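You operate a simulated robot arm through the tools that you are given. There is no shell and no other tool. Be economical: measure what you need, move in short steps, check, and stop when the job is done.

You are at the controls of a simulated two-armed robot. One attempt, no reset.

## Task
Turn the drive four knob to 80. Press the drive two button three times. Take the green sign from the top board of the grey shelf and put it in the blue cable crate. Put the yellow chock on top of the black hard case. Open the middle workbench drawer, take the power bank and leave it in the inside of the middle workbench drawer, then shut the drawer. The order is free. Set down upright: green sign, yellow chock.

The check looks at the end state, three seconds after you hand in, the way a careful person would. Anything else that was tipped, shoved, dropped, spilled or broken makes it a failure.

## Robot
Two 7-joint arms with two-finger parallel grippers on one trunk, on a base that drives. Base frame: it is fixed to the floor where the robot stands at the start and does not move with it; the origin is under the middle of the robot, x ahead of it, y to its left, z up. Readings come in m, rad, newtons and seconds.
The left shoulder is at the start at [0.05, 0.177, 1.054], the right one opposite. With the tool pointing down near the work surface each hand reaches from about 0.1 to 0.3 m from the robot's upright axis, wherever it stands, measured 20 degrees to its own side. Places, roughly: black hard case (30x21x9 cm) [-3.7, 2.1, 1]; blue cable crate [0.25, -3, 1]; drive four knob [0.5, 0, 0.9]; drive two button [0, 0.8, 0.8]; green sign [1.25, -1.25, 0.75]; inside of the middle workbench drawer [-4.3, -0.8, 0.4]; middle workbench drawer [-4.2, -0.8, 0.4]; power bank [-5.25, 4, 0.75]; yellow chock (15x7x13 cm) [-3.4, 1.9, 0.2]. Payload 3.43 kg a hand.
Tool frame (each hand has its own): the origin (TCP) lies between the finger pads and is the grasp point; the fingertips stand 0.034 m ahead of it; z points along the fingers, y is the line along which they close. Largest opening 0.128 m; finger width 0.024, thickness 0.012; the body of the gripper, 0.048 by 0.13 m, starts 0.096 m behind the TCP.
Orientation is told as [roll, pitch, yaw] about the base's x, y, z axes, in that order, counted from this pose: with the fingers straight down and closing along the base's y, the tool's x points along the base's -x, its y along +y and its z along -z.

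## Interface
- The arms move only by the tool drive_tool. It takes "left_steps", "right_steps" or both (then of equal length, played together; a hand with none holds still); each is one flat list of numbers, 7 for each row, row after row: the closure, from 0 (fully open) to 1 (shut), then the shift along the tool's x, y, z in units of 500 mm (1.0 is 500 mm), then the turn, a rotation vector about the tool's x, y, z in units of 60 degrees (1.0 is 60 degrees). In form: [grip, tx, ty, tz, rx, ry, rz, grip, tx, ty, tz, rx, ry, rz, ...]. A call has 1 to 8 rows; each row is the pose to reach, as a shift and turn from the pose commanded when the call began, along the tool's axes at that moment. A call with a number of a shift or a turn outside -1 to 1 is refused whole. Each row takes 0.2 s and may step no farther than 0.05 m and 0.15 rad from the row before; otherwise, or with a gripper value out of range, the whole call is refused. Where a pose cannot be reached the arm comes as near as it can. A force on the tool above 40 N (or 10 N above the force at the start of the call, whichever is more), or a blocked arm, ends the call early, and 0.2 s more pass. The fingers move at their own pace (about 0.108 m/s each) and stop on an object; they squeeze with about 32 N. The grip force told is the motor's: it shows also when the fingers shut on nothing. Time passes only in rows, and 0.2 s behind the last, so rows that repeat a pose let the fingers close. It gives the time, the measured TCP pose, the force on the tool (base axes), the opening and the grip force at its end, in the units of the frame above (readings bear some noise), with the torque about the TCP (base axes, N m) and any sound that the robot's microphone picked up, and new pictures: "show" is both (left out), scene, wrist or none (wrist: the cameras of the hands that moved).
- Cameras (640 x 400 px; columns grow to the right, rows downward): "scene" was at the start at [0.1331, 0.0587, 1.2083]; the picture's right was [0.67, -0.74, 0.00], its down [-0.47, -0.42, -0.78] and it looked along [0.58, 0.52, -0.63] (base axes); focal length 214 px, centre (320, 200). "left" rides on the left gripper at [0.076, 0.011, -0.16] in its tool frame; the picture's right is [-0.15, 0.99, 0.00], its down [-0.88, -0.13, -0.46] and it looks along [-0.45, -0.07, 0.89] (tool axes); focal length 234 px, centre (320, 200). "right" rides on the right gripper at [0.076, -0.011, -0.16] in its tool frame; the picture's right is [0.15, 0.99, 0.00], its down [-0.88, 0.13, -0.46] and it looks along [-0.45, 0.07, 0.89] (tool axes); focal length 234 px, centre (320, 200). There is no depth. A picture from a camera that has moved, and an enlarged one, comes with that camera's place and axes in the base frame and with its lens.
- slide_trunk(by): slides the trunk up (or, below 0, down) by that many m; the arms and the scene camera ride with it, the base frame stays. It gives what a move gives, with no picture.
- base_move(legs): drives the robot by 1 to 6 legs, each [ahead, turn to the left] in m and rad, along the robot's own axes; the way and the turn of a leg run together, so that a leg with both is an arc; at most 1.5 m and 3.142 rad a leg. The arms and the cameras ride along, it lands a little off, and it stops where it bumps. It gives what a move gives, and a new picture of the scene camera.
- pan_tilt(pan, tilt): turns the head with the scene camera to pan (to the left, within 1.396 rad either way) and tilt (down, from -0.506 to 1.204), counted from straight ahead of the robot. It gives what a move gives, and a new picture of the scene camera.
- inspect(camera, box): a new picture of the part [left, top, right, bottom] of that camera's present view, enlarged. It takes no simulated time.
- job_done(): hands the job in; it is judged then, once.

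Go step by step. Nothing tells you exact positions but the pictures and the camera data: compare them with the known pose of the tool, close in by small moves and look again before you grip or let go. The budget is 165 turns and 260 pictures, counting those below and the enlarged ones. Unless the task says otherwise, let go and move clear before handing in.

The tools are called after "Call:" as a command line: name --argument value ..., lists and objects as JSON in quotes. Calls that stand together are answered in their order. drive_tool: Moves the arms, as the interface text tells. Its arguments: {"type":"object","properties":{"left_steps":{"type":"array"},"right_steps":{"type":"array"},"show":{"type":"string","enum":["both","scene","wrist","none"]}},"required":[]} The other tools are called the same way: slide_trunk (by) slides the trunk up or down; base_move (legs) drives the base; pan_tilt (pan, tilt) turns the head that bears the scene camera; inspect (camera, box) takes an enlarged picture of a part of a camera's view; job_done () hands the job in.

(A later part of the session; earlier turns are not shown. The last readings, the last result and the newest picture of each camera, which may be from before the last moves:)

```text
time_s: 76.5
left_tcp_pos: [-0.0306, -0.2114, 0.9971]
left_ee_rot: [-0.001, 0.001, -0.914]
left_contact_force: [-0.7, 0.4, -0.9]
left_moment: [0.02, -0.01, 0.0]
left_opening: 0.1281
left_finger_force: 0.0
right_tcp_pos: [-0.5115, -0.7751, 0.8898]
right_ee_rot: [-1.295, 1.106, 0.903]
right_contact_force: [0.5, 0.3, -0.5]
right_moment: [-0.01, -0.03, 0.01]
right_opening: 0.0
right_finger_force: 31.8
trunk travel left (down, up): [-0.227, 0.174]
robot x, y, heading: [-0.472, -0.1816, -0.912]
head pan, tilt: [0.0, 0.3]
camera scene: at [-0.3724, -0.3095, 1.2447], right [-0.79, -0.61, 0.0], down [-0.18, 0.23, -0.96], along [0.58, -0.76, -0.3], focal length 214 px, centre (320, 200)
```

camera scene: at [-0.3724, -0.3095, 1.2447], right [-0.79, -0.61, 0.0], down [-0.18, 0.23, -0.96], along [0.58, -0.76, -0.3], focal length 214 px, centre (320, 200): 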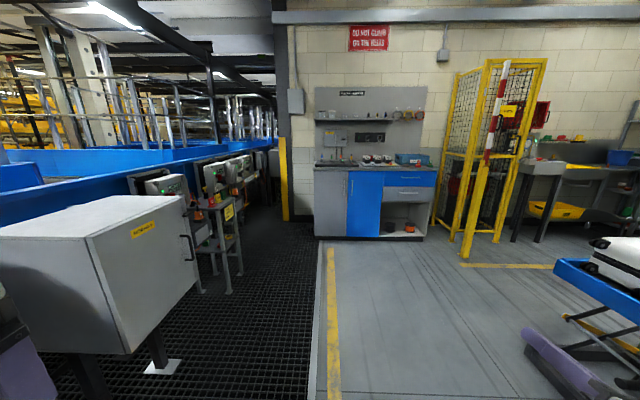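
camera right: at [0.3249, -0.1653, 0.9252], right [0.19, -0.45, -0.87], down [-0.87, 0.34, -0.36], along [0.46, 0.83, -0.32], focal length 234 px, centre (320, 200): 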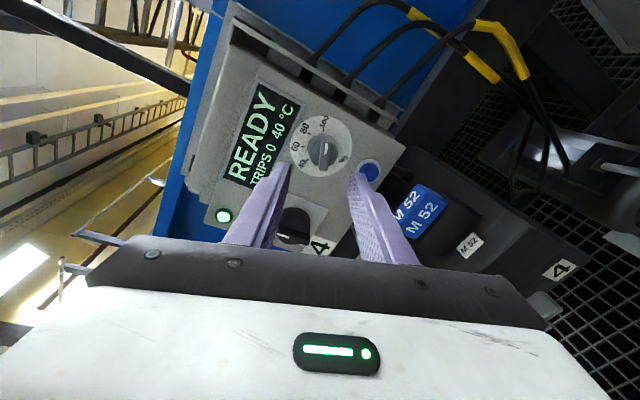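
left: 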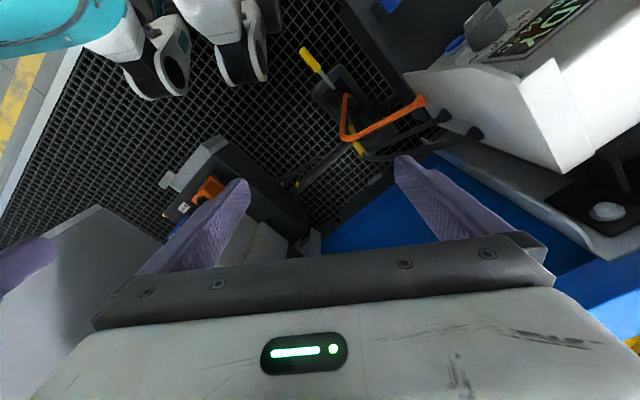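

Call:
base_move --legs '[[0, -0.303], [-0.94, 0], [0, 1.2]]'

```text
time_s: 85.4
left_tcp_pos: [-0.5289, 1.0293, 0.9969]
left_ee_rot: [-0.001, 0.001, 0.026]
left_contact_force: [-0.1, -1.1, 0.0]
left_moment: [-0.02, -0.02, 0.02]
left_opening: 0.128
left_finger_force: 0.1
right_tcp_pos: [-0.3543, 0.3093, 0.8897]
right_ee_rot: [-1.296, 1.107, 1.838]
right_contact_force: [0.1, 1.0, -0.6]
right_moment: [0.01, 0.01, 0.0]
right_opening: 0.0001
right_finger_force: 31.6
trunk travel left (down, up): [-0.227, 0.174]
robot x, y, heading: [-0.8115, 0.6925, 0.024]
head pan, tilt: [0.0, 0.3]
camera scene: at [-0.6486, 0.6984, 1.2447], right [0.02, -1.0, 0.0], down [-0.3, -0.01, -0.96], along [0.95, 0.02, -0.3], focal length 214 px, centre (320, 200)
```

scene: 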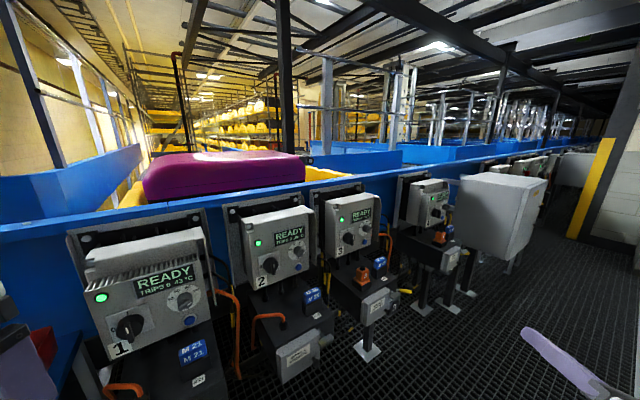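

Call:
inspect --camera "scene" --box '[220, 190, 340, 290]'

```text
4.00 times, centred on (280, 240) of scene
camera zoom: at [-0.6486, 0.6984, 1.2447], right [0.02, -1.0, 0.0], down [-0.3, -0.01, -0.96], along [0.95, 0.02, -0.3], focal length 858 px, centre (480, 40)
```

zoom: 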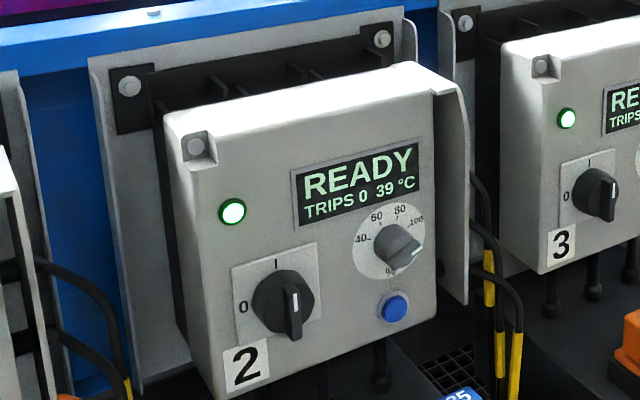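

Call:
base_move --legs '[[0, 0.606]]'

Call:
pan_tilt --pan -0.4 --tilt 0.5

Call:
inspect --camera "right" --box '[160, 0, 480, 200]'

```text
time_s: 87.5
left_tcp_pos: [-0.7699, 1.1329, 0.9981]
left_ee_rot: [0.0, 0.0, 0.634]
left_contact_force: [-0.7, 0.8, 0.2]
left_moment: [-0.05, -0.03, -0.03]
left_opening: 0.1279
left_finger_force: 0.0
right_tcp_pos: [-0.2178, 0.6388, 0.8895]
right_ee_rot: [-1.294, 1.105, 2.448]
right_contact_force: [0.9, 0.9, -0.1]
right_moment: [0.0, -0.01, 0.0]
right_opening: 0.0
right_finger_force: 31.7
trunk travel left (down, up): [-0.227, 0.174]
robot x, y, heading: [-0.814, 0.6926, 0.634]
head pan, tilt: [0.0, 0.3]
camera scene: at [-0.6801, 0.7909, 1.2447], right [0.59, -0.81, 0.0], down [-0.24, -0.17, -0.96], along [0.77, 0.56, -0.3], focal length 214 px, centre (320, 200)
```

scene: 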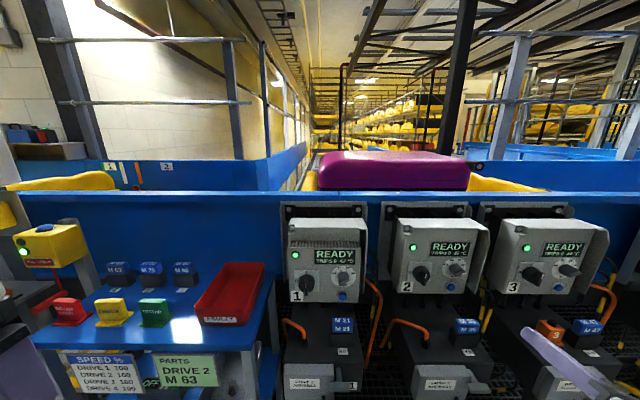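

```text
time_s: 88.4
left_tcp_pos: [-0.7708, 1.1328, 0.9985]
left_ee_rot: [0.0, -0.001, 0.633]
left_contact_force: [0.6, 0.1, 0.5]
left_moment: [0.03, -0.01, 0.02]
left_opening: 0.1281
left_finger_force: 0.0
right_tcp_pos: [-0.216, 0.6382, 0.8891]
right_ee_rot: [-1.295, 1.106, 2.446]
right_contact_force: [-0.1, 0.0, -0.2]
right_moment: [-0.02, 0.03, -0.04]
right_opening: 0.0
right_finger_force: 32.4
trunk travel left (down, up): [-0.227, 0.174]
robot x, y, heading: [-0.8119, 0.6903, 0.631]
head pan, tilt: [-0.4, 0.499]
camera scene: at [-0.6669, 0.7567, 1.2263], right [0.23, -0.97, 0.0], down [-0.47, -0.11, -0.88], along [0.85, 0.2, -0.48], focal length 214 px, centre (320, 200)
```

scene: 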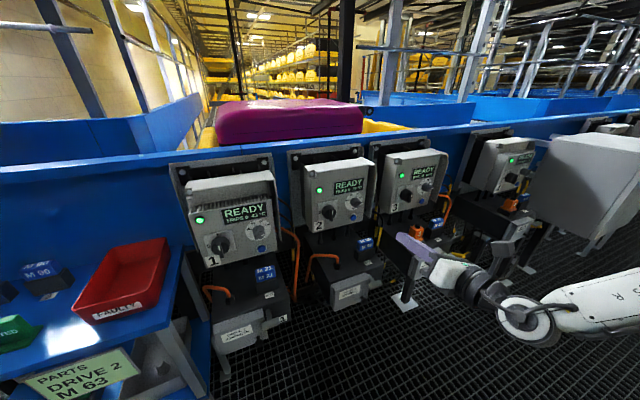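

```text
2.00 times, centred on (320, 100) of right
camera zoom: at [-0.3261, 0.5332, 0.982], right [0.53, -0.79, -0.29], down [-0.6, -0.11, -0.79], along [0.59, 0.6, -0.54], focal length 468 px, centre (320, 400)
```

zoom: 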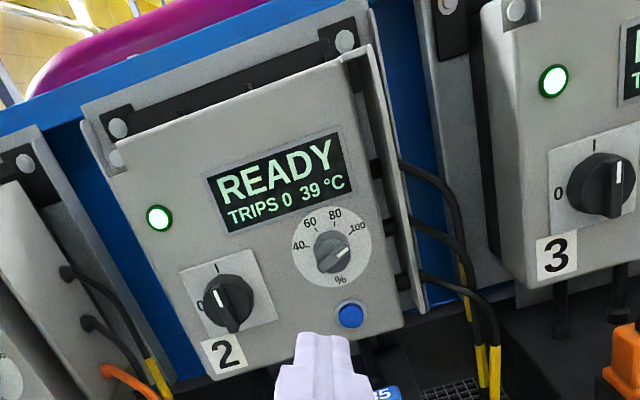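

Call:
drive_tool --right_steps '[1, -0.021, 0.013, 0.076, 0, 0, 0, 1, -0.042, 0.026, 0.152, 0, 0, 0, 1, -0.064, 0.04, 0.228, 0, 0, 0, 1, -0.085, 0.053, 0.304, 0, 0, 0, 1, -0.106, 0.066, 0.38, 0, 0, 0]' --show "wrist"

Call:
inspect --camera "scene" --box '[300, 170, 420, 250]'

```text
time_s: 89.6
left_tcp_pos: [-0.7698, 1.1323, 0.9971]
left_ee_rot: [0.001, -0.002, 0.634]
left_contact_force: [0.2, 0.2, 0.8]
left_moment: [0.01, 0.01, 0.03]
left_opening: 0.1279
left_finger_force: 0.0
right_tcp_pos: [-0.064, 0.7412, 0.806]
right_ee_rot: [-1.297, 1.108, 2.447]
right_contact_force: [0.5, -0.4, -0.5]
right_moment: [-0.02, 0.02, 0.0]
right_opening: 0.0
right_finger_force: 32.5
trunk travel left (down, up): [-0.227, 0.174]
robot x, y, heading: [-0.8096, 0.6916, 0.633]
head pan, tilt: [-0.4, 0.499]
camera right: at [-0.1734, 0.6354, 0.8991], right [0.53, -0.79, -0.29], down [-0.6, -0.11, -0.79], along [0.59, 0.6, -0.54], focal length 234 px, centre (320, 200)
```

right: 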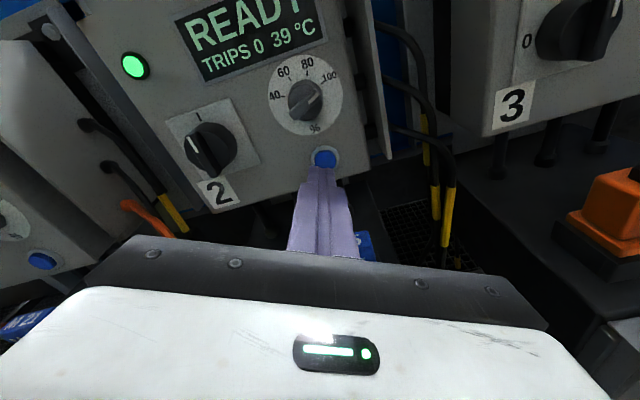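

```text
5.00 times, centred on (360, 210) of scene
camera zoom: at [-0.6667, 0.7568, 1.2262], right [0.23, -0.97, 0.0], down [-0.47, -0.11, -0.88], along [0.85, 0.2, -0.48], focal length 1072 px, centre (120, 150)
```

zoom: 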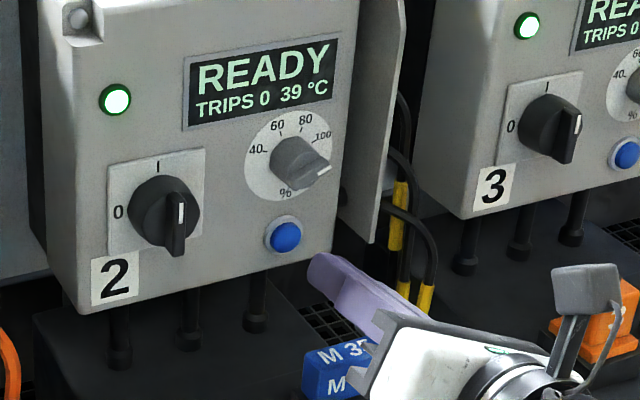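

Call:
drive_tool --right_steps '[1, 0.004, 0.006, 0.04, 0, 0, 0, 1, 0.004, 0.006, 0.08, 0, 0, 0, 1, 0.004, 0.006, 0.09, 0, 0, 0, 1, 0.004, 0.006, 0.1, 0, 0, 0]' --show "none"

Call:
inspect --camera "right" --box '[240, 100, 400, 200]'

```text
time_s: 90.6
left_tcp_pos: [-0.7709, 1.1326, 0.9972]
left_ee_rot: [-0.001, 0.001, 0.632]
left_contact_force: [-0.1, 0.6, -0.6]
left_moment: [0.03, 0.01, -0.02]
left_opening: 0.128
left_finger_force: 0.0
right_tcp_pos: [-0.0237, 0.7696, 0.8001]
right_ee_rot: [-1.293, 1.107, 2.449]
right_contact_force: [0.6, 0.0, -0.3]
right_moment: [0.03, 0.02, 0.03]
right_opening: 0.0001
right_finger_force: 31.8
trunk travel left (down, up): [-0.227, 0.174]
robot x, y, heading: [-0.812, 0.6945, 0.63]
head pan, tilt: [-0.4, 0.499]
```

```text
4.00 times, centred on (320, 150) of right
camera zoom: at [-0.1332, 0.6619, 0.8921], right [0.53, -0.79, -0.29], down [-0.61, -0.11, -0.79], along [0.59, 0.6, -0.54], focal length 937 px, centre (320, 400)
```

zoom: 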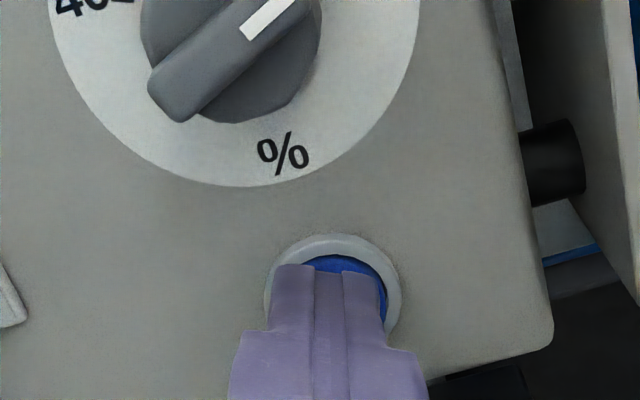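

Call:
drive_tool --right_steps '[1, 0, 0, 0.006, 0, 0, 0, 1, 0, 0, 0.012, 0, 0, 0, 1, 0, 0, 0.018, 0, 0, 0, 1, 0, 0, 0.022, 0, 0, 0]' --show "none"

Call:
inspect --camera "right" --box '[240, 100, 400, 200]'

```text
time_s: 91.6
left_tcp_pos: [-0.7709, 1.1318, 0.9985]
left_ee_rot: [0.0, -0.002, 0.634]
left_contact_force: [-0.3, -0.6, 0.1]
left_moment: [-0.02, 0.02, 0.01]
left_opening: 0.1281
left_finger_force: 0.1
right_tcp_pos: [-0.0188, 0.7722, 0.7974]
right_ee_rot: [-1.296, 1.107, 2.449]
right_contact_force: [-15.9, -9.8, 1.0]
right_moment: [0.09, -0.1, -0.02]
right_opening: 0.0001
right_finger_force: 32.0
trunk travel left (down, up): [-0.227, 0.174]
robot x, y, heading: [-0.8157, 0.6936, 0.628]
head pan, tilt: [-0.4, 0.499]
heard: click
```

```text
4.00 times, centred on (320, 150) of right
camera zoom: at [-0.1257, 0.666, 0.8911], right [0.53, -0.79, -0.29], down [-0.6, -0.11, -0.79], along [0.59, 0.6, -0.54], focal length 937 px, centre (320, 400)
```

zoom: 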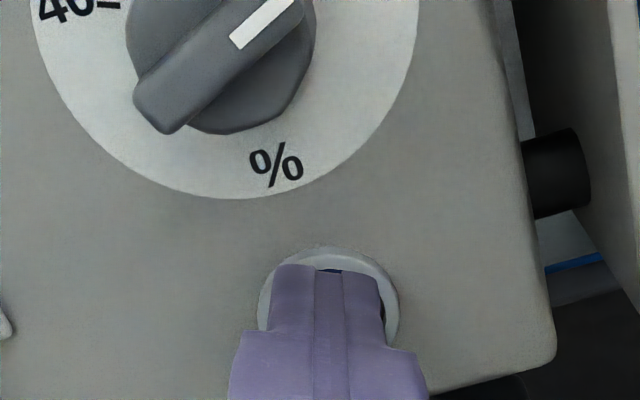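

One click counted. Release and press a second time.

Call:
drive_tool --right_steps '[1, 0, 0, -0.02, 0, 0, 0, 1, 0, 0, -0.036, 0, 0, 0, 1, 0, 0, -0.036, 0, 0, 0, 1, 0, 0, -0.016, 0, 0, 0, 1, 0, 0, -0.008, 0, 0, 0, 1, 0, 0, 0.0, 0, 0, 0, 1, 0, 0, 0.0, 0, 0, 0]' --show "none"

```text
time_s: 93.2
left_tcp_pos: [-0.7721, 1.132, 0.9976]
left_ee_rot: [0.0, -0.001, 0.634]
left_contact_force: [0.0, -0.5, 0.0]
left_moment: [0.03, 0.0, -0.04]
left_opening: 0.1279
left_finger_force: 0.0
right_tcp_pos: [-0.017, 0.7726, 0.8004]
right_ee_rot: [-1.296, 1.109, 2.447]
right_contact_force: [-17.5, -11.6, 4.7]
right_moment: [0.12, -0.16, 0.02]
right_opening: 0.0
right_finger_force: 32.4
trunk travel left (down, up): [-0.227, 0.174]
robot x, y, heading: [-0.8133, 0.6935, 0.63]
head pan, tilt: [-0.4, 0.499]
heard: click
```

Call:
drive_tool --right_steps '[1, 0, 0, -0.02, 0, 0, 0, 1, 0, 0, -0.036, 0, 0, 0, 1, 0, 0, -0.036, 0, 0, 0]' --show "none"

Call:
drive_tool --right_steps '[1, 0, 0, 0.018, 0, 0, 0, 1, 0, 0, 0.028, 0, 0, 0, 1, 0, 0, 0.036, 0, 0, 0, 1, 0, 0, 0.036, 0, 0, 0]' --show "none"

Call:
drive_tool --right_steps '[1, 0, 0, -0.06, 0, 0, 0, 1, 0, 0, -0.12, 0, 0, 0, 1, 0, 0, -0.2, 0, 0, 0, 1, 0.02, 0, -0.28, 0, 0, 0, 1, 0.04, 0, -0.36, 0, 0, 0, 1, 0.06, 0, -0.42, 0, 0, 0]' --show "wrist"

```text
time_s: 94.0
left_tcp_pos: [-0.7706, 1.1326, 0.9974]
left_ee_rot: [-0.002, 0.0, 0.634]
left_contact_force: [0.0, -0.7, -0.4]
left_moment: [-0.01, -0.02, 0.0]
left_opening: 0.128
left_finger_force: 0.1
right_tcp_pos: [-0.0301, 0.762, 0.8005]
right_ee_rot: [-1.295, 1.107, 2.448]
right_contact_force: [0.4, -0.1, -0.3]
right_moment: [0.03, 0.01, 0.0]
right_opening: 0.0001
right_finger_force: 32.0
trunk travel left (down, up): [-0.227, 0.174]
robot x, y, heading: [-0.813, 0.6937, 0.631]
head pan, tilt: [-0.4, 0.499]
```

```text
time_s: 95.0
left_tcp_pos: [-0.7708, 1.1317, 0.9978]
left_ee_rot: [-0.001, 0.0, 0.634]
left_contact_force: [-0.7, 0.9, -0.5]
left_moment: [-0.02, 0.02, 0.02]
left_opening: 0.1276
left_finger_force: 0.1
right_tcp_pos: [-0.0163, 0.7721, 0.799]
right_ee_rot: [-1.295, 1.109, 2.448]
right_contact_force: [-16.8, -7.7, 2.1]
right_moment: [0.0, -0.12, 0.09]
right_opening: 0.0001
right_finger_force: 32.3
trunk travel left (down, up): [-0.227, 0.174]
robot x, y, heading: [-0.8124, 0.6924, 0.632]
head pan, tilt: [-0.4, 0.499]
heard: click
```

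```text
time_s: 96.4
left_tcp_pos: [-0.7709, 1.1307, 0.9982]
left_ee_rot: [-0.001, -0.002, 0.634]
left_contact_force: [0.2, 0.6, 1.0]
left_moment: [0.03, 0.0, -0.01]
left_opening: 0.128
left_finger_force: 0.1
right_tcp_pos: [-0.175, 0.643, 0.8522]
right_ee_rot: [-1.302, 1.106, 2.442]
right_contact_force: [0.6, -0.9, 0.5]
right_moment: [-0.02, -0.01, 0.02]
right_opening: 0.0
right_finger_force: 32.1
trunk travel left (down, up): [-0.227, 0.174]
robot x, y, heading: [-0.8107, 0.6901, 0.631]
head pan, tilt: [-0.4, 0.499]
camera right: at [-0.2822, 0.5362, 0.9436], right [0.53, -0.79, -0.3], down [-0.6, -0.11, -0.79], along [0.59, 0.6, -0.54], focal length 234 px, centre (320, 200)
```

right: 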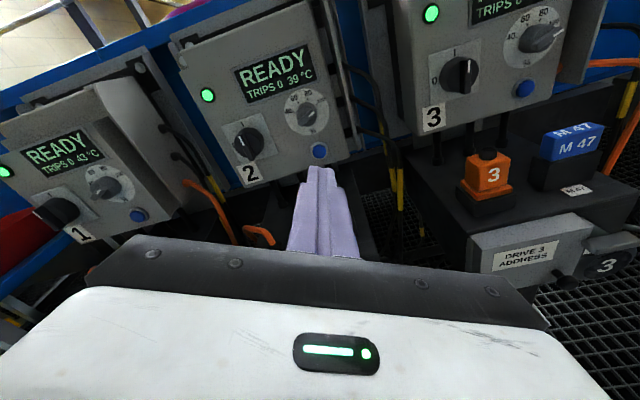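

Three clicks heard. Now drive toward the grey shelf with the green sign.

Call:
base_move --legs '[[0, -1.733], [1.1, 0], [1.0, 0], [0, 0.6]]'

Call:
pan_tilt --pan 0.5 --tilt 0.4

```text
time_s: 112.7
left_tcp_pos: [0.4784, -1.0905, 0.9988]
left_ee_rot: [-0.002, 0.0, -0.552]
left_contact_force: [-0.5, -0.1, 0.3]
left_moment: [0.01, -0.03, -0.01]
left_opening: 0.128
left_finger_force: 0.1
right_tcp_pos: [0.2472, -1.8284, 0.8502]
right_ee_rot: [-1.298, 1.105, 1.26]
right_contact_force: [0.2, 0.0, -0.2]
right_moment: [-0.03, 0.0, 0.0]
right_opening: 0.0
right_finger_force: 31.8
trunk travel left (down, up): [-0.227, 0.174]
robot x, y, heading: [0.0558, -1.216, -0.555]
head pan, tilt: [-0.4, 0.499]
camera scene: at [0.1672, -1.3275, 1.2263], right [-0.82, -0.58, 0.0], down [-0.28, 0.39, -0.88], along [0.51, -0.72, -0.48], focal length 214 px, centre (320, 200)
```

scene: 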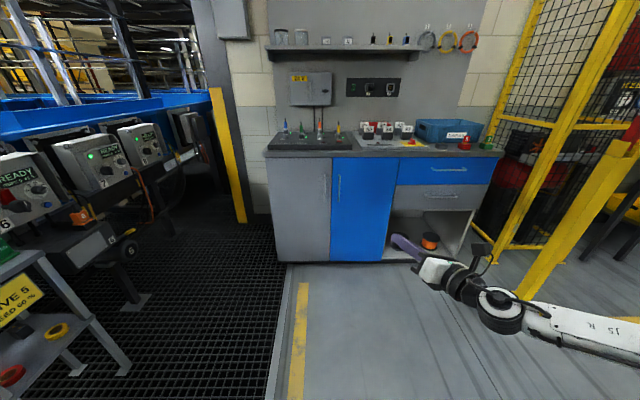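

```text
time_s: 113.9
left_tcp_pos: [0.4774, -1.0906, 0.9972]
left_ee_rot: [0.0, 0.001, -0.551]
left_contact_force: [-0.3, 0.5, -0.7]
left_moment: [0.0, -0.02, 0.01]
left_opening: 0.1279
left_finger_force: 0.0
right_tcp_pos: [0.2471, -1.8293, 0.8512]
right_ee_rot: [-1.297, 1.107, 1.259]
right_contact_force: [0.0, 0.2, 0.1]
right_moment: [0.0, 0.01, 0.0]
right_opening: 0.0001
right_finger_force: 32.3
trunk travel left (down, up): [-0.227, 0.174]
robot x, y, heading: [0.0549, -1.2182, -0.555]
head pan, tilt: [0.499, 0.4]
camera scene: at [0.207, -1.2586, 1.2354], right [-0.06, -1.0, 0.0], down [-0.39, 0.02, -0.92], along [0.92, -0.05, -0.39], focal length 214 px, centre (320, 200)
```

scene: 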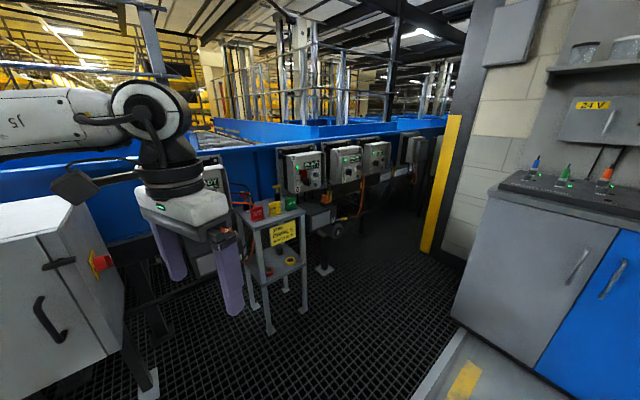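

Call:
inspect --camera "scene" --box '[225, 185, 345, 285]'

```text
4.00 times, centred on (285, 235) of scene
camera zoom: at [0.207, -1.2586, 1.2354], right [-0.06, -1.0, 0.0], down [-0.39, 0.02, -0.92], along [0.92, -0.05, -0.39], focal length 858 px, centre (460, 60)
```

zoom: 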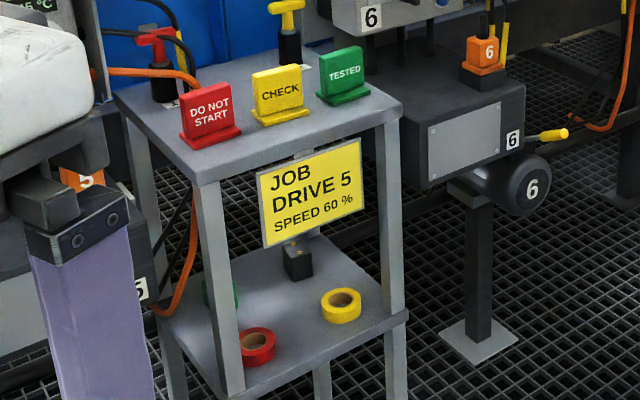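

The green "TESTED" stand sign is at about (1.29,-1.16) on the board (z≈0.72), plate along heading ≈-1.0. I'll park parallel to the conveyor with it at my left for a top-down grasp.

Call:
base_move --legs '[[0, 0.616], [0.62, 0], [0, -1.06]]'

Call:
pan_tilt --pan 0.9 --tilt 0.6

Call:
inspect --camera "left" --box '[0, 0, 640, 400]'

```text
time_s: 121.8
left_tcp_pos: [1.11, -1.2507, 0.9969]
left_ee_rot: [0.0, 0.0, -1.007]
left_contact_force: [0.4, 0.0, 0.7]
left_moment: [-0.02, 0.03, -0.02]
left_opening: 0.1281
left_finger_force: 0.0
right_tcp_pos: [0.5785, -1.813, 0.8513]
right_ee_rot: [-1.295, 1.106, 0.809]
right_contact_force: [0.1, -0.5, 0.1]
right_moment: [-0.01, 0.0, 0.03]
right_opening: 0.0
right_finger_force: 32.1
trunk travel left (down, up): [-0.227, 0.174]
robot x, y, heading: [0.6738, -1.1798, -1.01]
head pan, tilt: [0.499, 0.4]
camera scene: at [0.7911, -1.2829, 1.2354], right [-0.49, -0.87, 0.0], down [-0.34, 0.19, -0.92], along [0.8, -0.45, -0.39], focal length 214 px, centre (320, 200)
```

scene: 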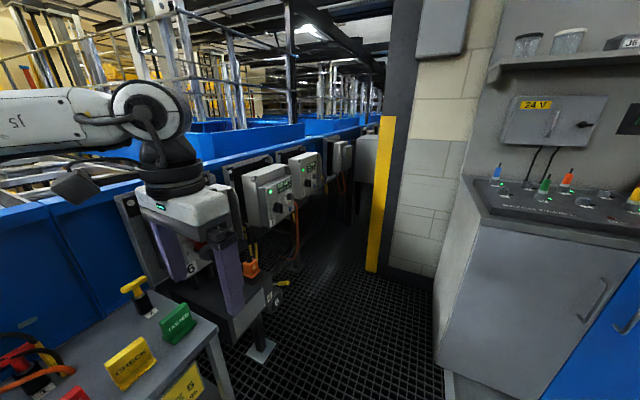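

```text
time_s: 122.7
left_tcp_pos: [1.1086, -1.251, 0.9977]
left_ee_rot: [-0.001, 0.001, -1.006]
left_contact_force: [0.3, 0.2, -0.2]
left_moment: [-0.01, 0.01, -0.01]
left_opening: 0.1281
left_finger_force: 0.1
right_tcp_pos: [0.5782, -1.8125, 0.85]
right_ee_rot: [-1.293, 1.106, 0.808]
right_contact_force: [0.6, 0.2, -0.5]
right_moment: [0.0, 0.02, 0.01]
right_opening: 0.0
right_finger_force: 31.9
trunk travel left (down, up): [-0.227, 0.174]
robot x, y, heading: [0.6746, -1.1786, -1.008]
head pan, tilt: [0.901, 0.6]
camera scene: at [0.7982, -1.2472, 1.2172], right [-0.11, -0.99, 0.0], down [-0.56, 0.06, -0.83], along [0.82, -0.09, -0.56], focal length 214 px, centre (320, 200)
```

scene: 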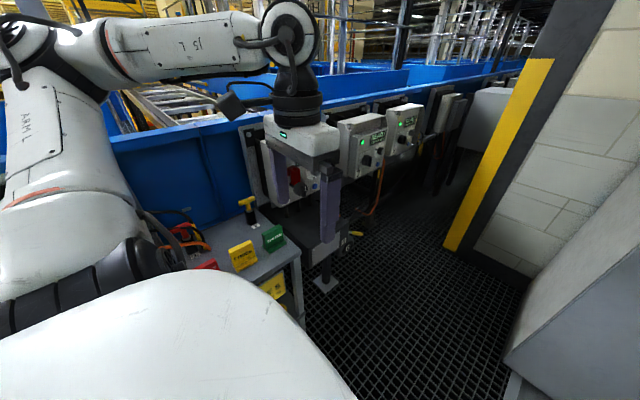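

```text
1.00 times, centred on (320, 200) of left
camera zoom: at [1.0767, -1.1817, 1.1569], right [0.91, 0.41, 0.0], down [0.36, -0.81, 0.46], along [0.19, -0.42, -0.89], focal length 234 px, centre (320, 200)
```

zoom: 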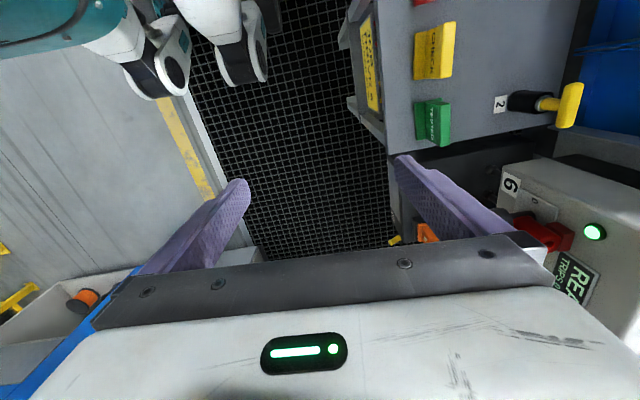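

Call:
drive_tool --left_steps '[0.4, 0, 0.08, 0, 0, 0, -0.017, 0.4, 0, 0.16, 0, 0, 0, -0.034, 0.4, 0, 0.24, 0, 0, 0, -0.05, 0.4, 0, 0.32, 0, 0, 0, -0.067, 0.4, 0, 0.324, 0.08, 0, 0, -0.067, 0.4, 0, 0.324, 0.16, 0, 0, -0.067]' --show "both"

```text
time_s: 124.0
left_tcp_pos: [1.2458, -1.1635, 0.9162]
left_ee_rot: [0.0, -0.002, -0.935]
left_contact_force: [0.3, -0.7, 0.1]
left_moment: [-0.01, -0.03, 0.0]
left_opening: 0.077
left_finger_force: 0.0
right_tcp_pos: [0.5787, -1.8149, 0.8514]
right_ee_rot: [-1.296, 1.106, 0.808]
right_contact_force: [0.8, -0.2, -0.2]
right_moment: [-0.03, 0.02, 0.02]
right_opening: 0.0002
right_finger_force: 32.4
trunk travel left (down, up): [-0.227, 0.174]
robot x, y, heading: [0.6726, -1.1799, -1.01]
head pan, tilt: [0.901, 0.6]
camera scene: at [0.7983, -1.2472, 1.2172], right [-0.11, -0.99, 0.0], down [-0.56, 0.06, -0.82], along [0.82, -0.09, -0.57], focal length 214 px, centre (320, 200)
camera left: at [1.2096, -1.0976, 1.0755], right [0.88, 0.47, 0.0], down [0.42, -0.79, 0.46], along [0.21, -0.4, -0.89], focal length 234 px, centre (320, 200)
```

scene: 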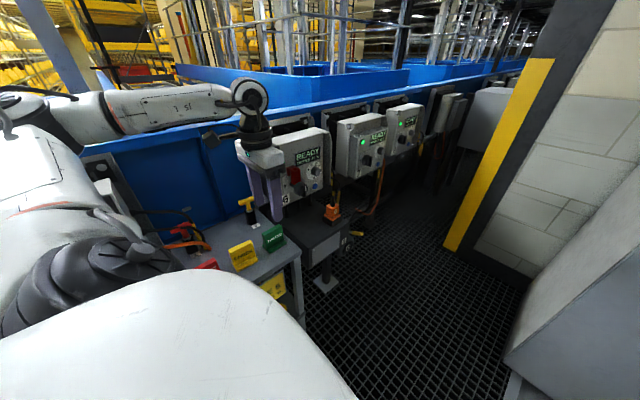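
left: 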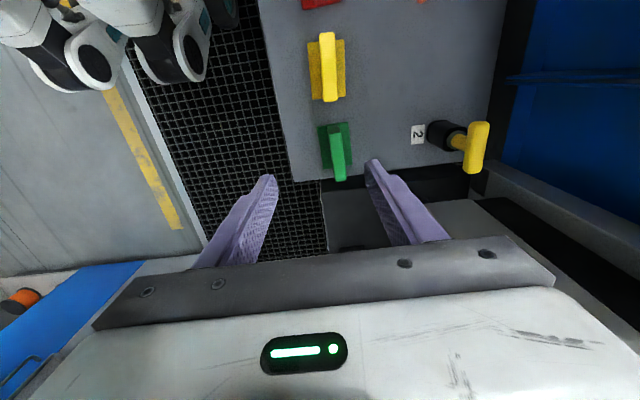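

Call:
drive_tool --left_steps '[0.4, -0.01, 0.042, 0, 0, 0, 0, 0.4, -0.01, 0.042, 0.06, 0, 0, 0, 0.4, -0.01, 0.042, 0.11, 0, 0, 0]' --show "none"

Call:
inspect --camera "left" --box '[200, 60, 440, 210]'

Call:
inspect --camera "scene" --box '[220, 150, 320, 270]'

```text
time_s: 124.8
left_tcp_pos: [1.2662, -1.1561, 0.8625]
left_ee_rot: [-0.002, 0.001, -0.934]
left_contact_force: [-0.5, -1.0, 0.0]
left_moment: [-0.04, 0.0, -0.04]
left_opening: 0.0769
left_finger_force: 0.1
right_tcp_pos: [0.5787, -1.8128, 0.8503]
right_ee_rot: [-1.294, 1.107, 0.81]
right_contact_force: [0.0, -0.7, 0.3]
right_moment: [0.02, -0.02, 0.02]
right_opening: 0.0
right_finger_force: 31.9
trunk travel left (down, up): [-0.227, 0.174]
robot x, y, heading: [0.6726, -1.1807, -1.012]
head pan, tilt: [0.901, 0.6]
```

```text
2.67 times, centred on (320, 135) of left
camera zoom: at [1.2286, -1.0899, 1.0213], right [0.88, 0.47, 0.0], down [0.42, -0.79, 0.46], along [0.21, -0.4, -0.89], focal length 624 px, centre (320, 373)
```

zoom: 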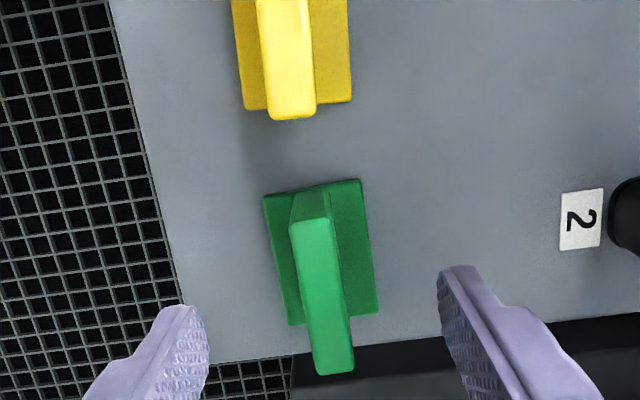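

```text
3.33 times, centred on (270, 210) of scene
camera zoom: at [0.7982, -1.2472, 1.2172], right [-0.11, -0.99, 0.0], down [-0.56, 0.06, -0.82], along [0.82, -0.09, -0.57], focal length 715 px, centre (487, 167)
```

zoom: 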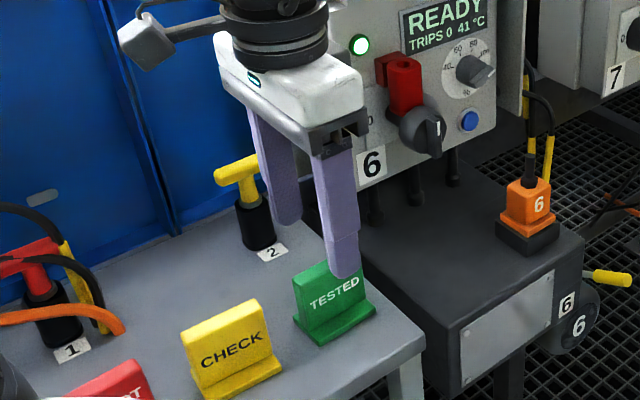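

Call:
drive_tool --left_steps '[0.4, 0, 0, 0.04, 0, 0, 0, 0.4, 0, 0, 0.08, 0, 0, 0, 0.4, 0, 0, 0.12, 0, 0, 0]' --show "none"

Call:
inspect --camera "scene" --box '[220, 150, 320, 270]'

Call:
inspect --camera "left" --box '[200, 60, 440, 210]'

```text
time_s: 125.7
left_tcp_pos: [1.2663, -1.1556, 0.7996]
left_ee_rot: [0.001, -0.002, -0.936]
left_contact_force: [0.1, 0.0, -0.5]
left_moment: [-0.02, 0.0, -0.01]
left_opening: 0.0768
left_finger_force: 0.0
right_tcp_pos: [0.5795, -1.8134, 0.8506]
right_ee_rot: [-1.295, 1.108, 0.808]
right_contact_force: [-0.6, -1.0, 0.9]
right_moment: [0.01, 0.03, -0.01]
right_opening: 0.0
right_finger_force: 31.9
trunk travel left (down, up): [-0.227, 0.174]
robot x, y, heading: [0.6699, -1.1805, -1.01]
head pan, tilt: [0.901, 0.6]
```

```text
3.33 times, centred on (270, 210) of scene
camera zoom: at [0.7982, -1.2472, 1.2172], right [-0.11, -0.99, 0.0], down [-0.56, 0.06, -0.82], along [0.82, -0.09, -0.57], focal length 715 px, centre (487, 167)
```

zoom: 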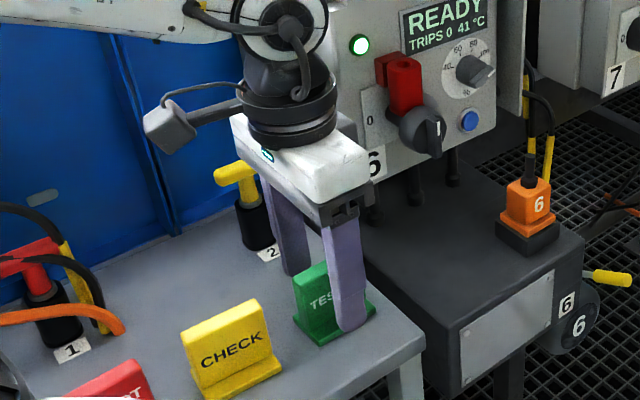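

```text
2.67 times, centred on (320, 135) of left
camera zoom: at [1.2296, -1.0883, 0.9594], right [0.88, 0.47, 0.0], down [0.42, -0.79, 0.46], along [0.21, -0.4, -0.89], focal length 624 px, centre (320, 373)
```

zoom: 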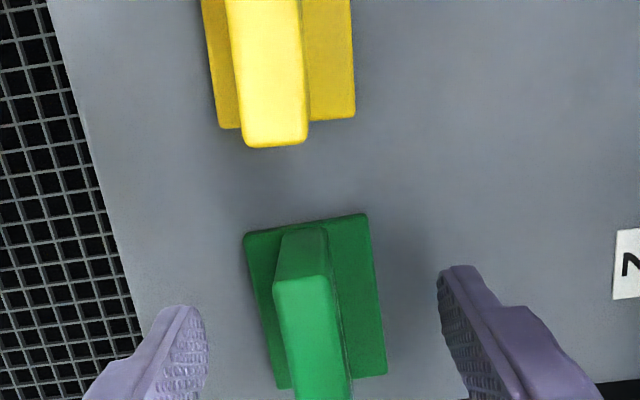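

Call:
drive_tool --left_steps '[0.8, 0, 0, 0, 0, 0, 0, 1, 0, 0, 0, 0, 0, 0, 1, 0, 0, 0, 0, 0, 0]' --show "none"

Call:
drive_tool --left_steps '[1, 0, 0, -0.05, 0, 0, 0, 1, 0, 0, -0.12, 0, 0, 0, 1, 0, 0, -0.2, 0, 0, 0, 1, 0, 0, -0.28, 0, 0, 0, 1, 0, 0, -0.36, 0, 0, 0]' --show "both"

```text
time_s: 126.5
left_tcp_pos: [1.2664, -1.1537, 0.7998]
left_ee_rot: [-0.001, 0.0, -0.935]
left_contact_force: [-0.4, 0.0, 0.1]
left_moment: [-0.01, -0.01, 0.02]
left_opening: 0.0154
left_finger_force: 32.1
right_tcp_pos: [0.5786, -1.8126, 0.8512]
right_ee_rot: [-1.294, 1.108, 0.808]
right_contact_force: [-0.2, -0.1, -1.2]
right_moment: [-0.01, -0.01, 0.0]
right_opening: 0.0002
right_finger_force: 31.8
trunk travel left (down, up): [-0.227, 0.174]
robot x, y, heading: [0.6715, -1.1776, -1.007]
head pan, tilt: [0.901, 0.6]
```

```text
time_s: 127.7
left_tcp_pos: [1.2662, -1.1571, 0.9811]
left_ee_rot: [-0.001, -0.001, -0.935]
left_contact_force: [-1.3, 0.7, -2.1]
left_moment: [0.02, 0.05, -0.02]
left_opening: 0.0153
left_finger_force: 32.0
right_tcp_pos: [0.5793, -1.8142, 0.8505]
right_ee_rot: [-1.297, 1.107, 0.808]
right_contact_force: [-0.1, -0.2, 0.7]
right_moment: [-0.02, -0.04, 0.02]
right_opening: 0.0001
right_finger_force: 32.0
trunk travel left (down, up): [-0.227, 0.174]
robot x, y, heading: [0.6744, -1.1816, -1.007]
head pan, tilt: [0.901, 0.6]
camera scene: at [0.7983, -1.2472, 1.2171], right [-0.11, -0.99, 0.0], down [-0.56, 0.06, -0.83], along [0.82, -0.09, -0.56], focal length 214 px, centre (320, 200)
camera left: at [1.2301, -1.0898, 1.1403], right [0.88, 0.47, 0.0], down [0.42, -0.79, 0.46], along [0.21, -0.4, -0.89], focal length 234 px, centre (320, 200)
```

scene: 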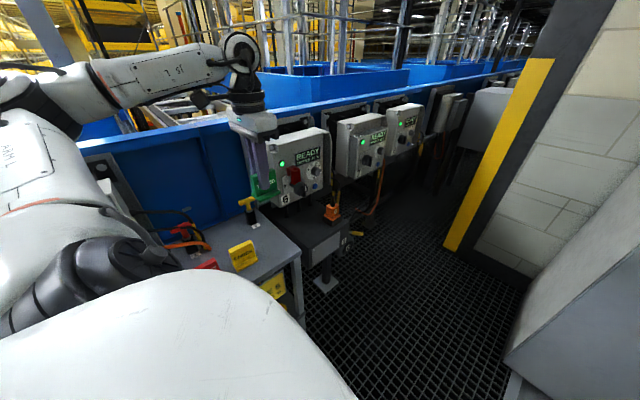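
left: 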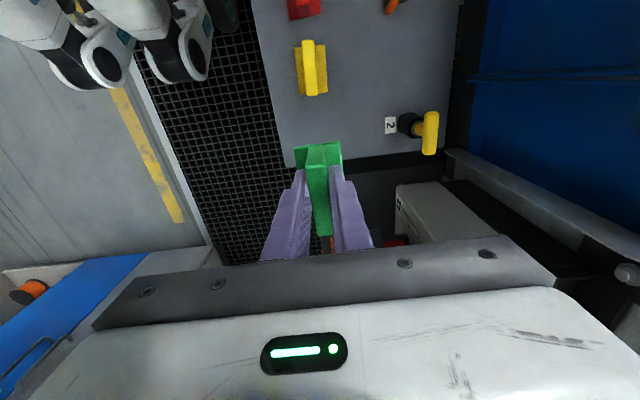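

Sign is held. Pull it back over the aisle, raise the trunk, and drive to the bench with the blue crate, parking it on my left.

Call:
drive_tool --left_steps '[1, 0, -0.08, -0.02, 0, 0, 0, 1, 0, -0.16, -0.04, 0, 0, 0, 1, 0, -0.24, -0.06, 0, 0, 0, 1, 0, -0.32, -0.08, 0, 0, 0, 1, 0, -0.4, -0.1, 0, 0, 0]' --right_steps '[1, 0, 0, -0.06, 0, 0, 0, 1, 0, 0, -0.12, 0, 0, 0, 1, 0, 0, -0.18, 0, 0, 0, 1, 0, 0, -0.24, 0, 0, 0, 1, 0, 0, -0.3, 0, 0, 0]' --show "none"

Call:
slide_trunk --by 0.17

Call:
base_move --legs '[[0, -1.05], [0.9, 0]]'

Call:
pan_tilt --pan 0.6 --tilt 0.4

```text
time_s: 128.8
left_tcp_pos: [1.1057, -1.2758, 1.0347]
left_ee_rot: [0.0, 0.002, -0.935]
left_contact_force: [-0.1, -0.5, -2.0]
left_moment: [-0.01, -0.02, 0.0]
left_opening: 0.0155
left_finger_force: 31.6
right_tcp_pos: [0.5064, -1.6937, 0.8753]
right_ee_rot: [-1.362, 1.11, 0.759]
right_contact_force: [-0.1, -0.6, 0.6]
right_moment: [0.01, 0.0, 0.01]
right_opening: 0.0
right_finger_force: 31.8
right hand out of reach, approached as far as the arm can: row 5
trunk travel left (down, up): [-0.227, 0.174]
robot x, y, heading: [0.6727, -1.1786, -1.007]
head pan, tilt: [0.901, 0.6]
```

```text
time_s: 130.8
left_tcp_pos: [1.1072, -1.2748, 1.2057]
left_ee_rot: [0.002, -0.001, -0.935]
left_contact_force: [0.1, 0.3, -1.1]
left_moment: [0.02, 0.03, 0.01]
left_opening: 0.0153
left_finger_force: 31.9
right_tcp_pos: [0.5058, -1.6952, 1.0453]
right_ee_rot: [-1.362, 1.112, 0.757]
right_contact_force: [0.2, -0.2, -0.4]
right_moment: [0.0, -0.03, 0.02]
right_opening: 0.0
right_finger_force: 32.1
trunk travel left (down, up): [-0.397, 0.004]
robot x, y, heading: [0.6707, -1.179, -1.008]
head pan, tilt: [0.901, 0.6]
```

```text
time_s: 138.3
left_tcp_pos: [0.3681, -2.417, 1.2053]
left_ee_rot: [0.001, -0.001, -1.989]
left_contact_force: [0.6, 0.5, -0.9]
left_moment: [0.03, 0.04, -0.01]
left_opening: 0.0154
left_finger_force: 32.1
right_tcp_pos: [-0.2942, -2.1035, 1.045]
right_ee_rot: [-1.362, 1.111, -0.295]
right_contact_force: [0.0, -0.8, -0.2]
right_moment: [0.0, 0.01, 0.01]
right_opening: 0.0001
right_finger_force: 31.8
trunk travel left (down, up): [-0.397, 0.004]
robot x, y, heading: [0.2375, -1.9908, -2.062]
head pan, tilt: [0.901, 0.6]
camera scene: at [0.2393, -2.1347, 1.3871], right [-0.92, -0.4, 0.0], down [-0.23, 0.52, -0.82], along [0.33, -0.76, -0.57], focal length 214 px, centre (320, 200)
```

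scene: 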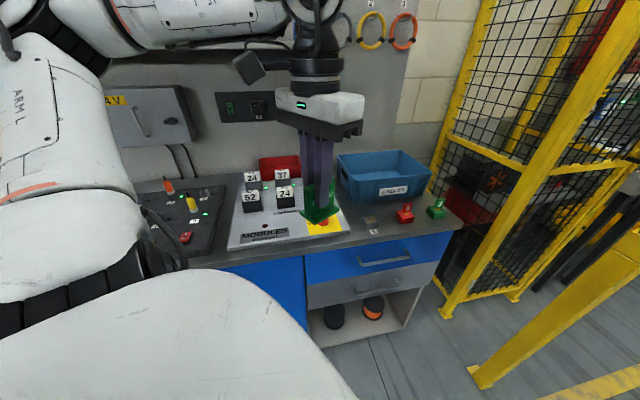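

```text
time_s: 139.1
left_tcp_pos: [0.3694, -2.4167, 1.2046]
left_ee_rot: [0.002, 0.0, -1.989]
left_contact_force: [0.0, 0.5, -0.3]
left_moment: [-0.01, 0.0, 0.0]
left_opening: 0.0154
left_finger_force: 31.9
right_tcp_pos: [-0.2949, -2.1028, 1.0459]
right_ee_rot: [-1.364, 1.112, -0.296]
right_contact_force: [0.0, 0.0, 0.1]
right_moment: [-0.01, -0.02, 0.02]
right_opening: 0.0
right_finger_force: 31.6
trunk travel left (down, up): [-0.397, 0.004]
robot x, y, heading: [0.2358, -1.9899, -2.058]
head pan, tilt: [0.6, 0.4]
camera scene: at [0.2144, -2.1456, 1.4053], right [-0.99, -0.11, 0.0], down [-0.04, 0.39, -0.92], along [0.1, -0.92, -0.39], focal length 214 px, centre (320, 200)
```

scene: 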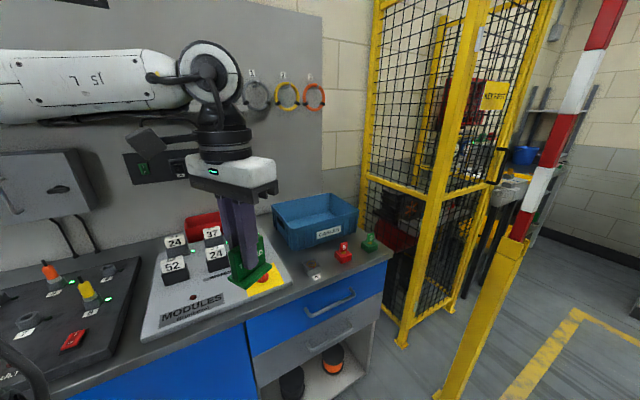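

Call:
base_move --legs '[[0.36, 0], [0, -0.43]]'

Call:
pan_tilt --pan 1.1 --tilt 0.6

```text
time_s: 142.7
left_tcp_pos: [0.0011, -2.7527, 1.2046]
left_ee_rot: [0.001, 0.0, -2.432]
left_contact_force: [0.0, 0.2, -2.1]
left_moment: [0.0, -0.02, 0.0]
left_opening: 0.0152
left_finger_force: 31.7
right_tcp_pos: [-0.46, -2.1834, 1.0457]
right_ee_rot: [-1.363, 1.113, -0.74]
right_contact_force: [0.7, -0.4, -0.1]
right_moment: [0.0, 0.04, 0.03]
right_opening: 0.0001
right_finger_force: 31.7
trunk travel left (down, up): [-0.397, 0.004]
robot x, y, heading: [0.0645, -2.3142, -2.503]
head pan, tilt: [0.6, 0.4]
camera scene: at [-0.022, -2.4416, 1.4054], right [-0.94, 0.33, 0.0], down [0.13, 0.37, -0.92], along [-0.3, -0.87, -0.39], focal length 214 px, centre (320, 200)
```

scene: 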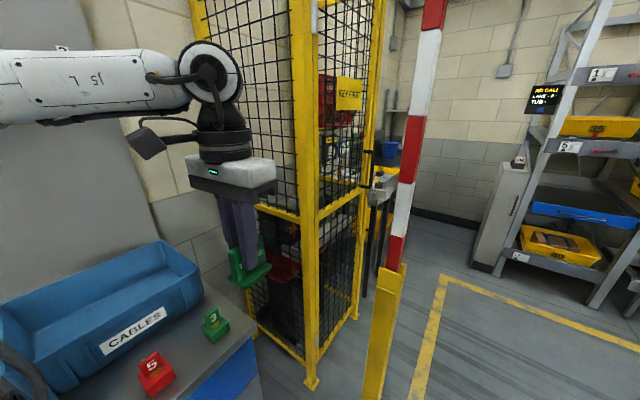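

```text
time_s: 143.6
left_tcp_pos: [0.0014, -2.7526, 1.2053]
left_ee_rot: [0.001, 0.001, -2.431]
left_contact_force: [-0.4, -0.1, -1.7]
left_moment: [0.01, 0.0, -0.02]
left_opening: 0.0154
left_finger_force: 32.0
right_tcp_pos: [-0.4597, -2.1824, 1.0443]
right_ee_rot: [-1.362, 1.112, -0.74]
right_contact_force: [0.3, 1.0, 0.3]
right_moment: [-0.03, -0.01, 0.0]
right_opening: 0.0
right_finger_force: 32.1
trunk travel left (down, up): [-0.397, 0.004]
robot x, y, heading: [0.0675, -2.3142, -2.506]
head pan, tilt: [1.1, 0.6]
camera scene: at [0.0229, -2.4414, 1.3872], right [-0.99, -0.16, 0.0], down [-0.09, 0.56, -0.83], along [0.13, -0.81, -0.56], focal length 214 px, centre (320, 200)
```

scene: 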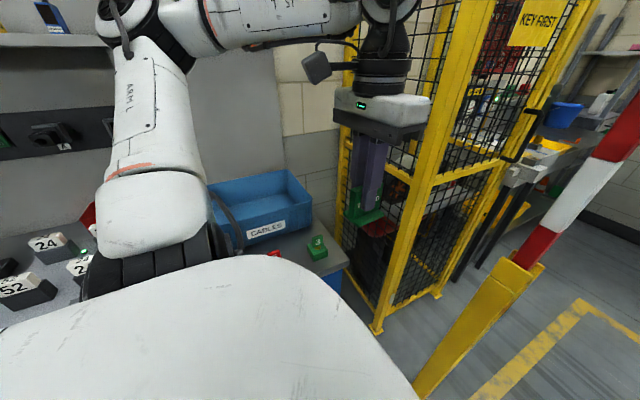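

Call:
drive_tool --left_steps '[1, 0.025, 0.09, 0, 0, 0, 0, 1, 0.05, 0.18, 0, 0, 0, 0, 1, 0.075, 0.27, 0, 0, 0, 0, 1, 0.1, 0.36, 0, 0, 0, 0, 1, 0.125, 0.45, 0, 0, 0, 0, 1, 0.15, 0.54, 0, 0, 0, 0, 1, 0.174, 0.63, 0, 0, 0, 0, 1, 0.174, 0.69, 0, 0, 0, 0]' --show "both"

```text
time_s: 145.4
left_tcp_pos: [0.1956, -2.8819, 1.1985]
left_ee_rot: [0.001, -0.001, -2.43]
left_contact_force: [0.3, 0.1, -1.3]
left_moment: [0.02, -0.03, 0.01]
left_opening: 0.015
left_finger_force: 32.0
left hand out of reach, approached as far as the arm can: row 5, 6, 7, 8
right_tcp_pos: [-0.4606, -2.1844, 1.0451]
right_ee_rot: [-1.363, 1.112, -0.74]
right_contact_force: [0.7, -0.4, 0.6]
right_moment: [-0.03, -0.01, 0.0]
right_opening: 0.0
right_finger_force: 32.2
trunk travel left (down, up): [-0.397, 0.004]
robot x, y, heading: [0.0674, -2.3107, -2.505]
head pan, tilt: [1.1, 0.6]
camera scene: at [0.023, -2.4414, 1.3872], right [-0.99, -0.16, 0.0], down [-0.09, 0.56, -0.83], along [0.13, -0.81, -0.56], focal length 214 px, centre (320, 200)
camera left: at [0.2598, -2.841, 1.3577], right [0.54, -0.84, 0.0], down [-0.75, -0.48, 0.46], along [-0.38, -0.25, -0.89], focal length 234 px, centre (320, 200)
```

scene: 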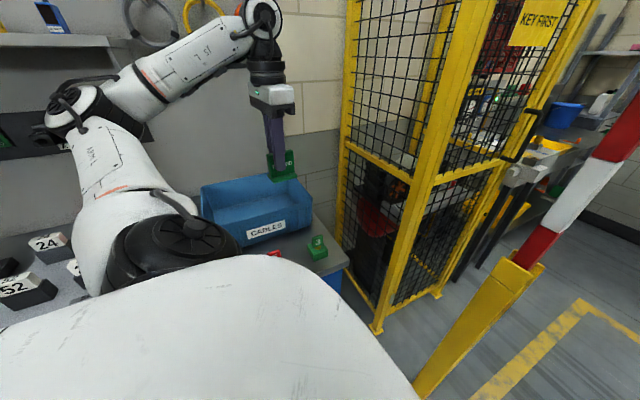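
left: 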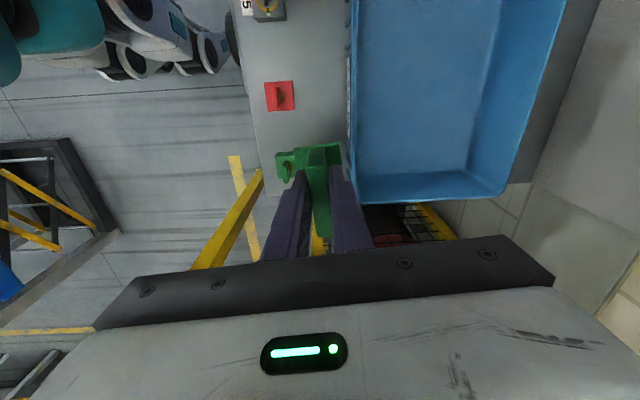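

Call:
drive_tool --left_steps '[1, -0.04, -0.08, 0, 0, 0, 0, 1, -0.08, -0.16, 0, 0, 0, 0, 1, -0.12, -0.24, 0, 0, 0, 0, 1, -0.16, -0.32, 0, 0, 0, 0, 1, -0.2, -0.4, 0, 0, 0, 0]' --show "none"

Call:
base_move --legs '[[0, 0.6]]'

```text
time_s: 146.6
left_tcp_pos: [-0.0108, -2.7934, 1.1972]
left_ee_rot: [-0.001, 0.0, -2.433]
left_contact_force: [0.4, 0.2, -1.7]
left_moment: [0.02, -0.02, -0.01]
left_opening: 0.0151
left_finger_force: 31.9
right_tcp_pos: [-0.4616, -2.183, 1.0443]
right_ee_rot: [-1.361, 1.112, -0.74]
right_contact_force: [-0.5, 0.3, -1.4]
right_moment: [-0.04, 0.02, 0.05]
right_opening: 0.0
right_finger_force: 32.1
trunk travel left (down, up): [-0.397, 0.004]
robot x, y, heading: [0.0663, -2.3114, -2.509]
head pan, tilt: [1.1, 0.6]
```

```text
time_s: 148.7
left_tcp_pos: [0.2758, -2.7531, 1.197]
left_ee_rot: [0.001, 0.0, -1.833]
left_contact_force: [-0.4, 0.2, -1.8]
left_moment: [0.03, 0.03, 0.01]
left_opening: 0.0153
left_finger_force: 31.9
right_tcp_pos: [-0.4417, -2.5042, 1.0458]
right_ee_rot: [-1.362, 1.111, -0.141]
right_contact_force: [0.2, 0.4, -0.6]
right_moment: [-0.02, 0.0, 0.01]
right_opening: 0.0
right_finger_force: 32.5
trunk travel left (down, up): [-0.397, 0.004]
robot x, y, heading: [0.0674, -2.3172, -1.907]
head pan, tilt: [1.1, 0.6]
camera scene: at [0.1034, -2.4425, 1.3871], right [-0.72, -0.69, 0.0], down [-0.39, 0.41, -0.82], along [0.57, -0.59, -0.57], focal length 214 px, centre (320, 200)
```

scene: 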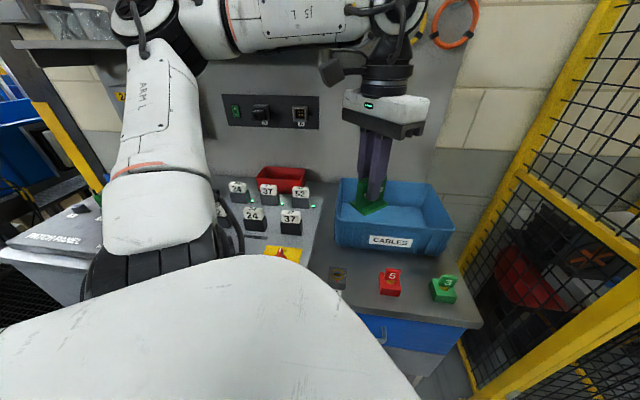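

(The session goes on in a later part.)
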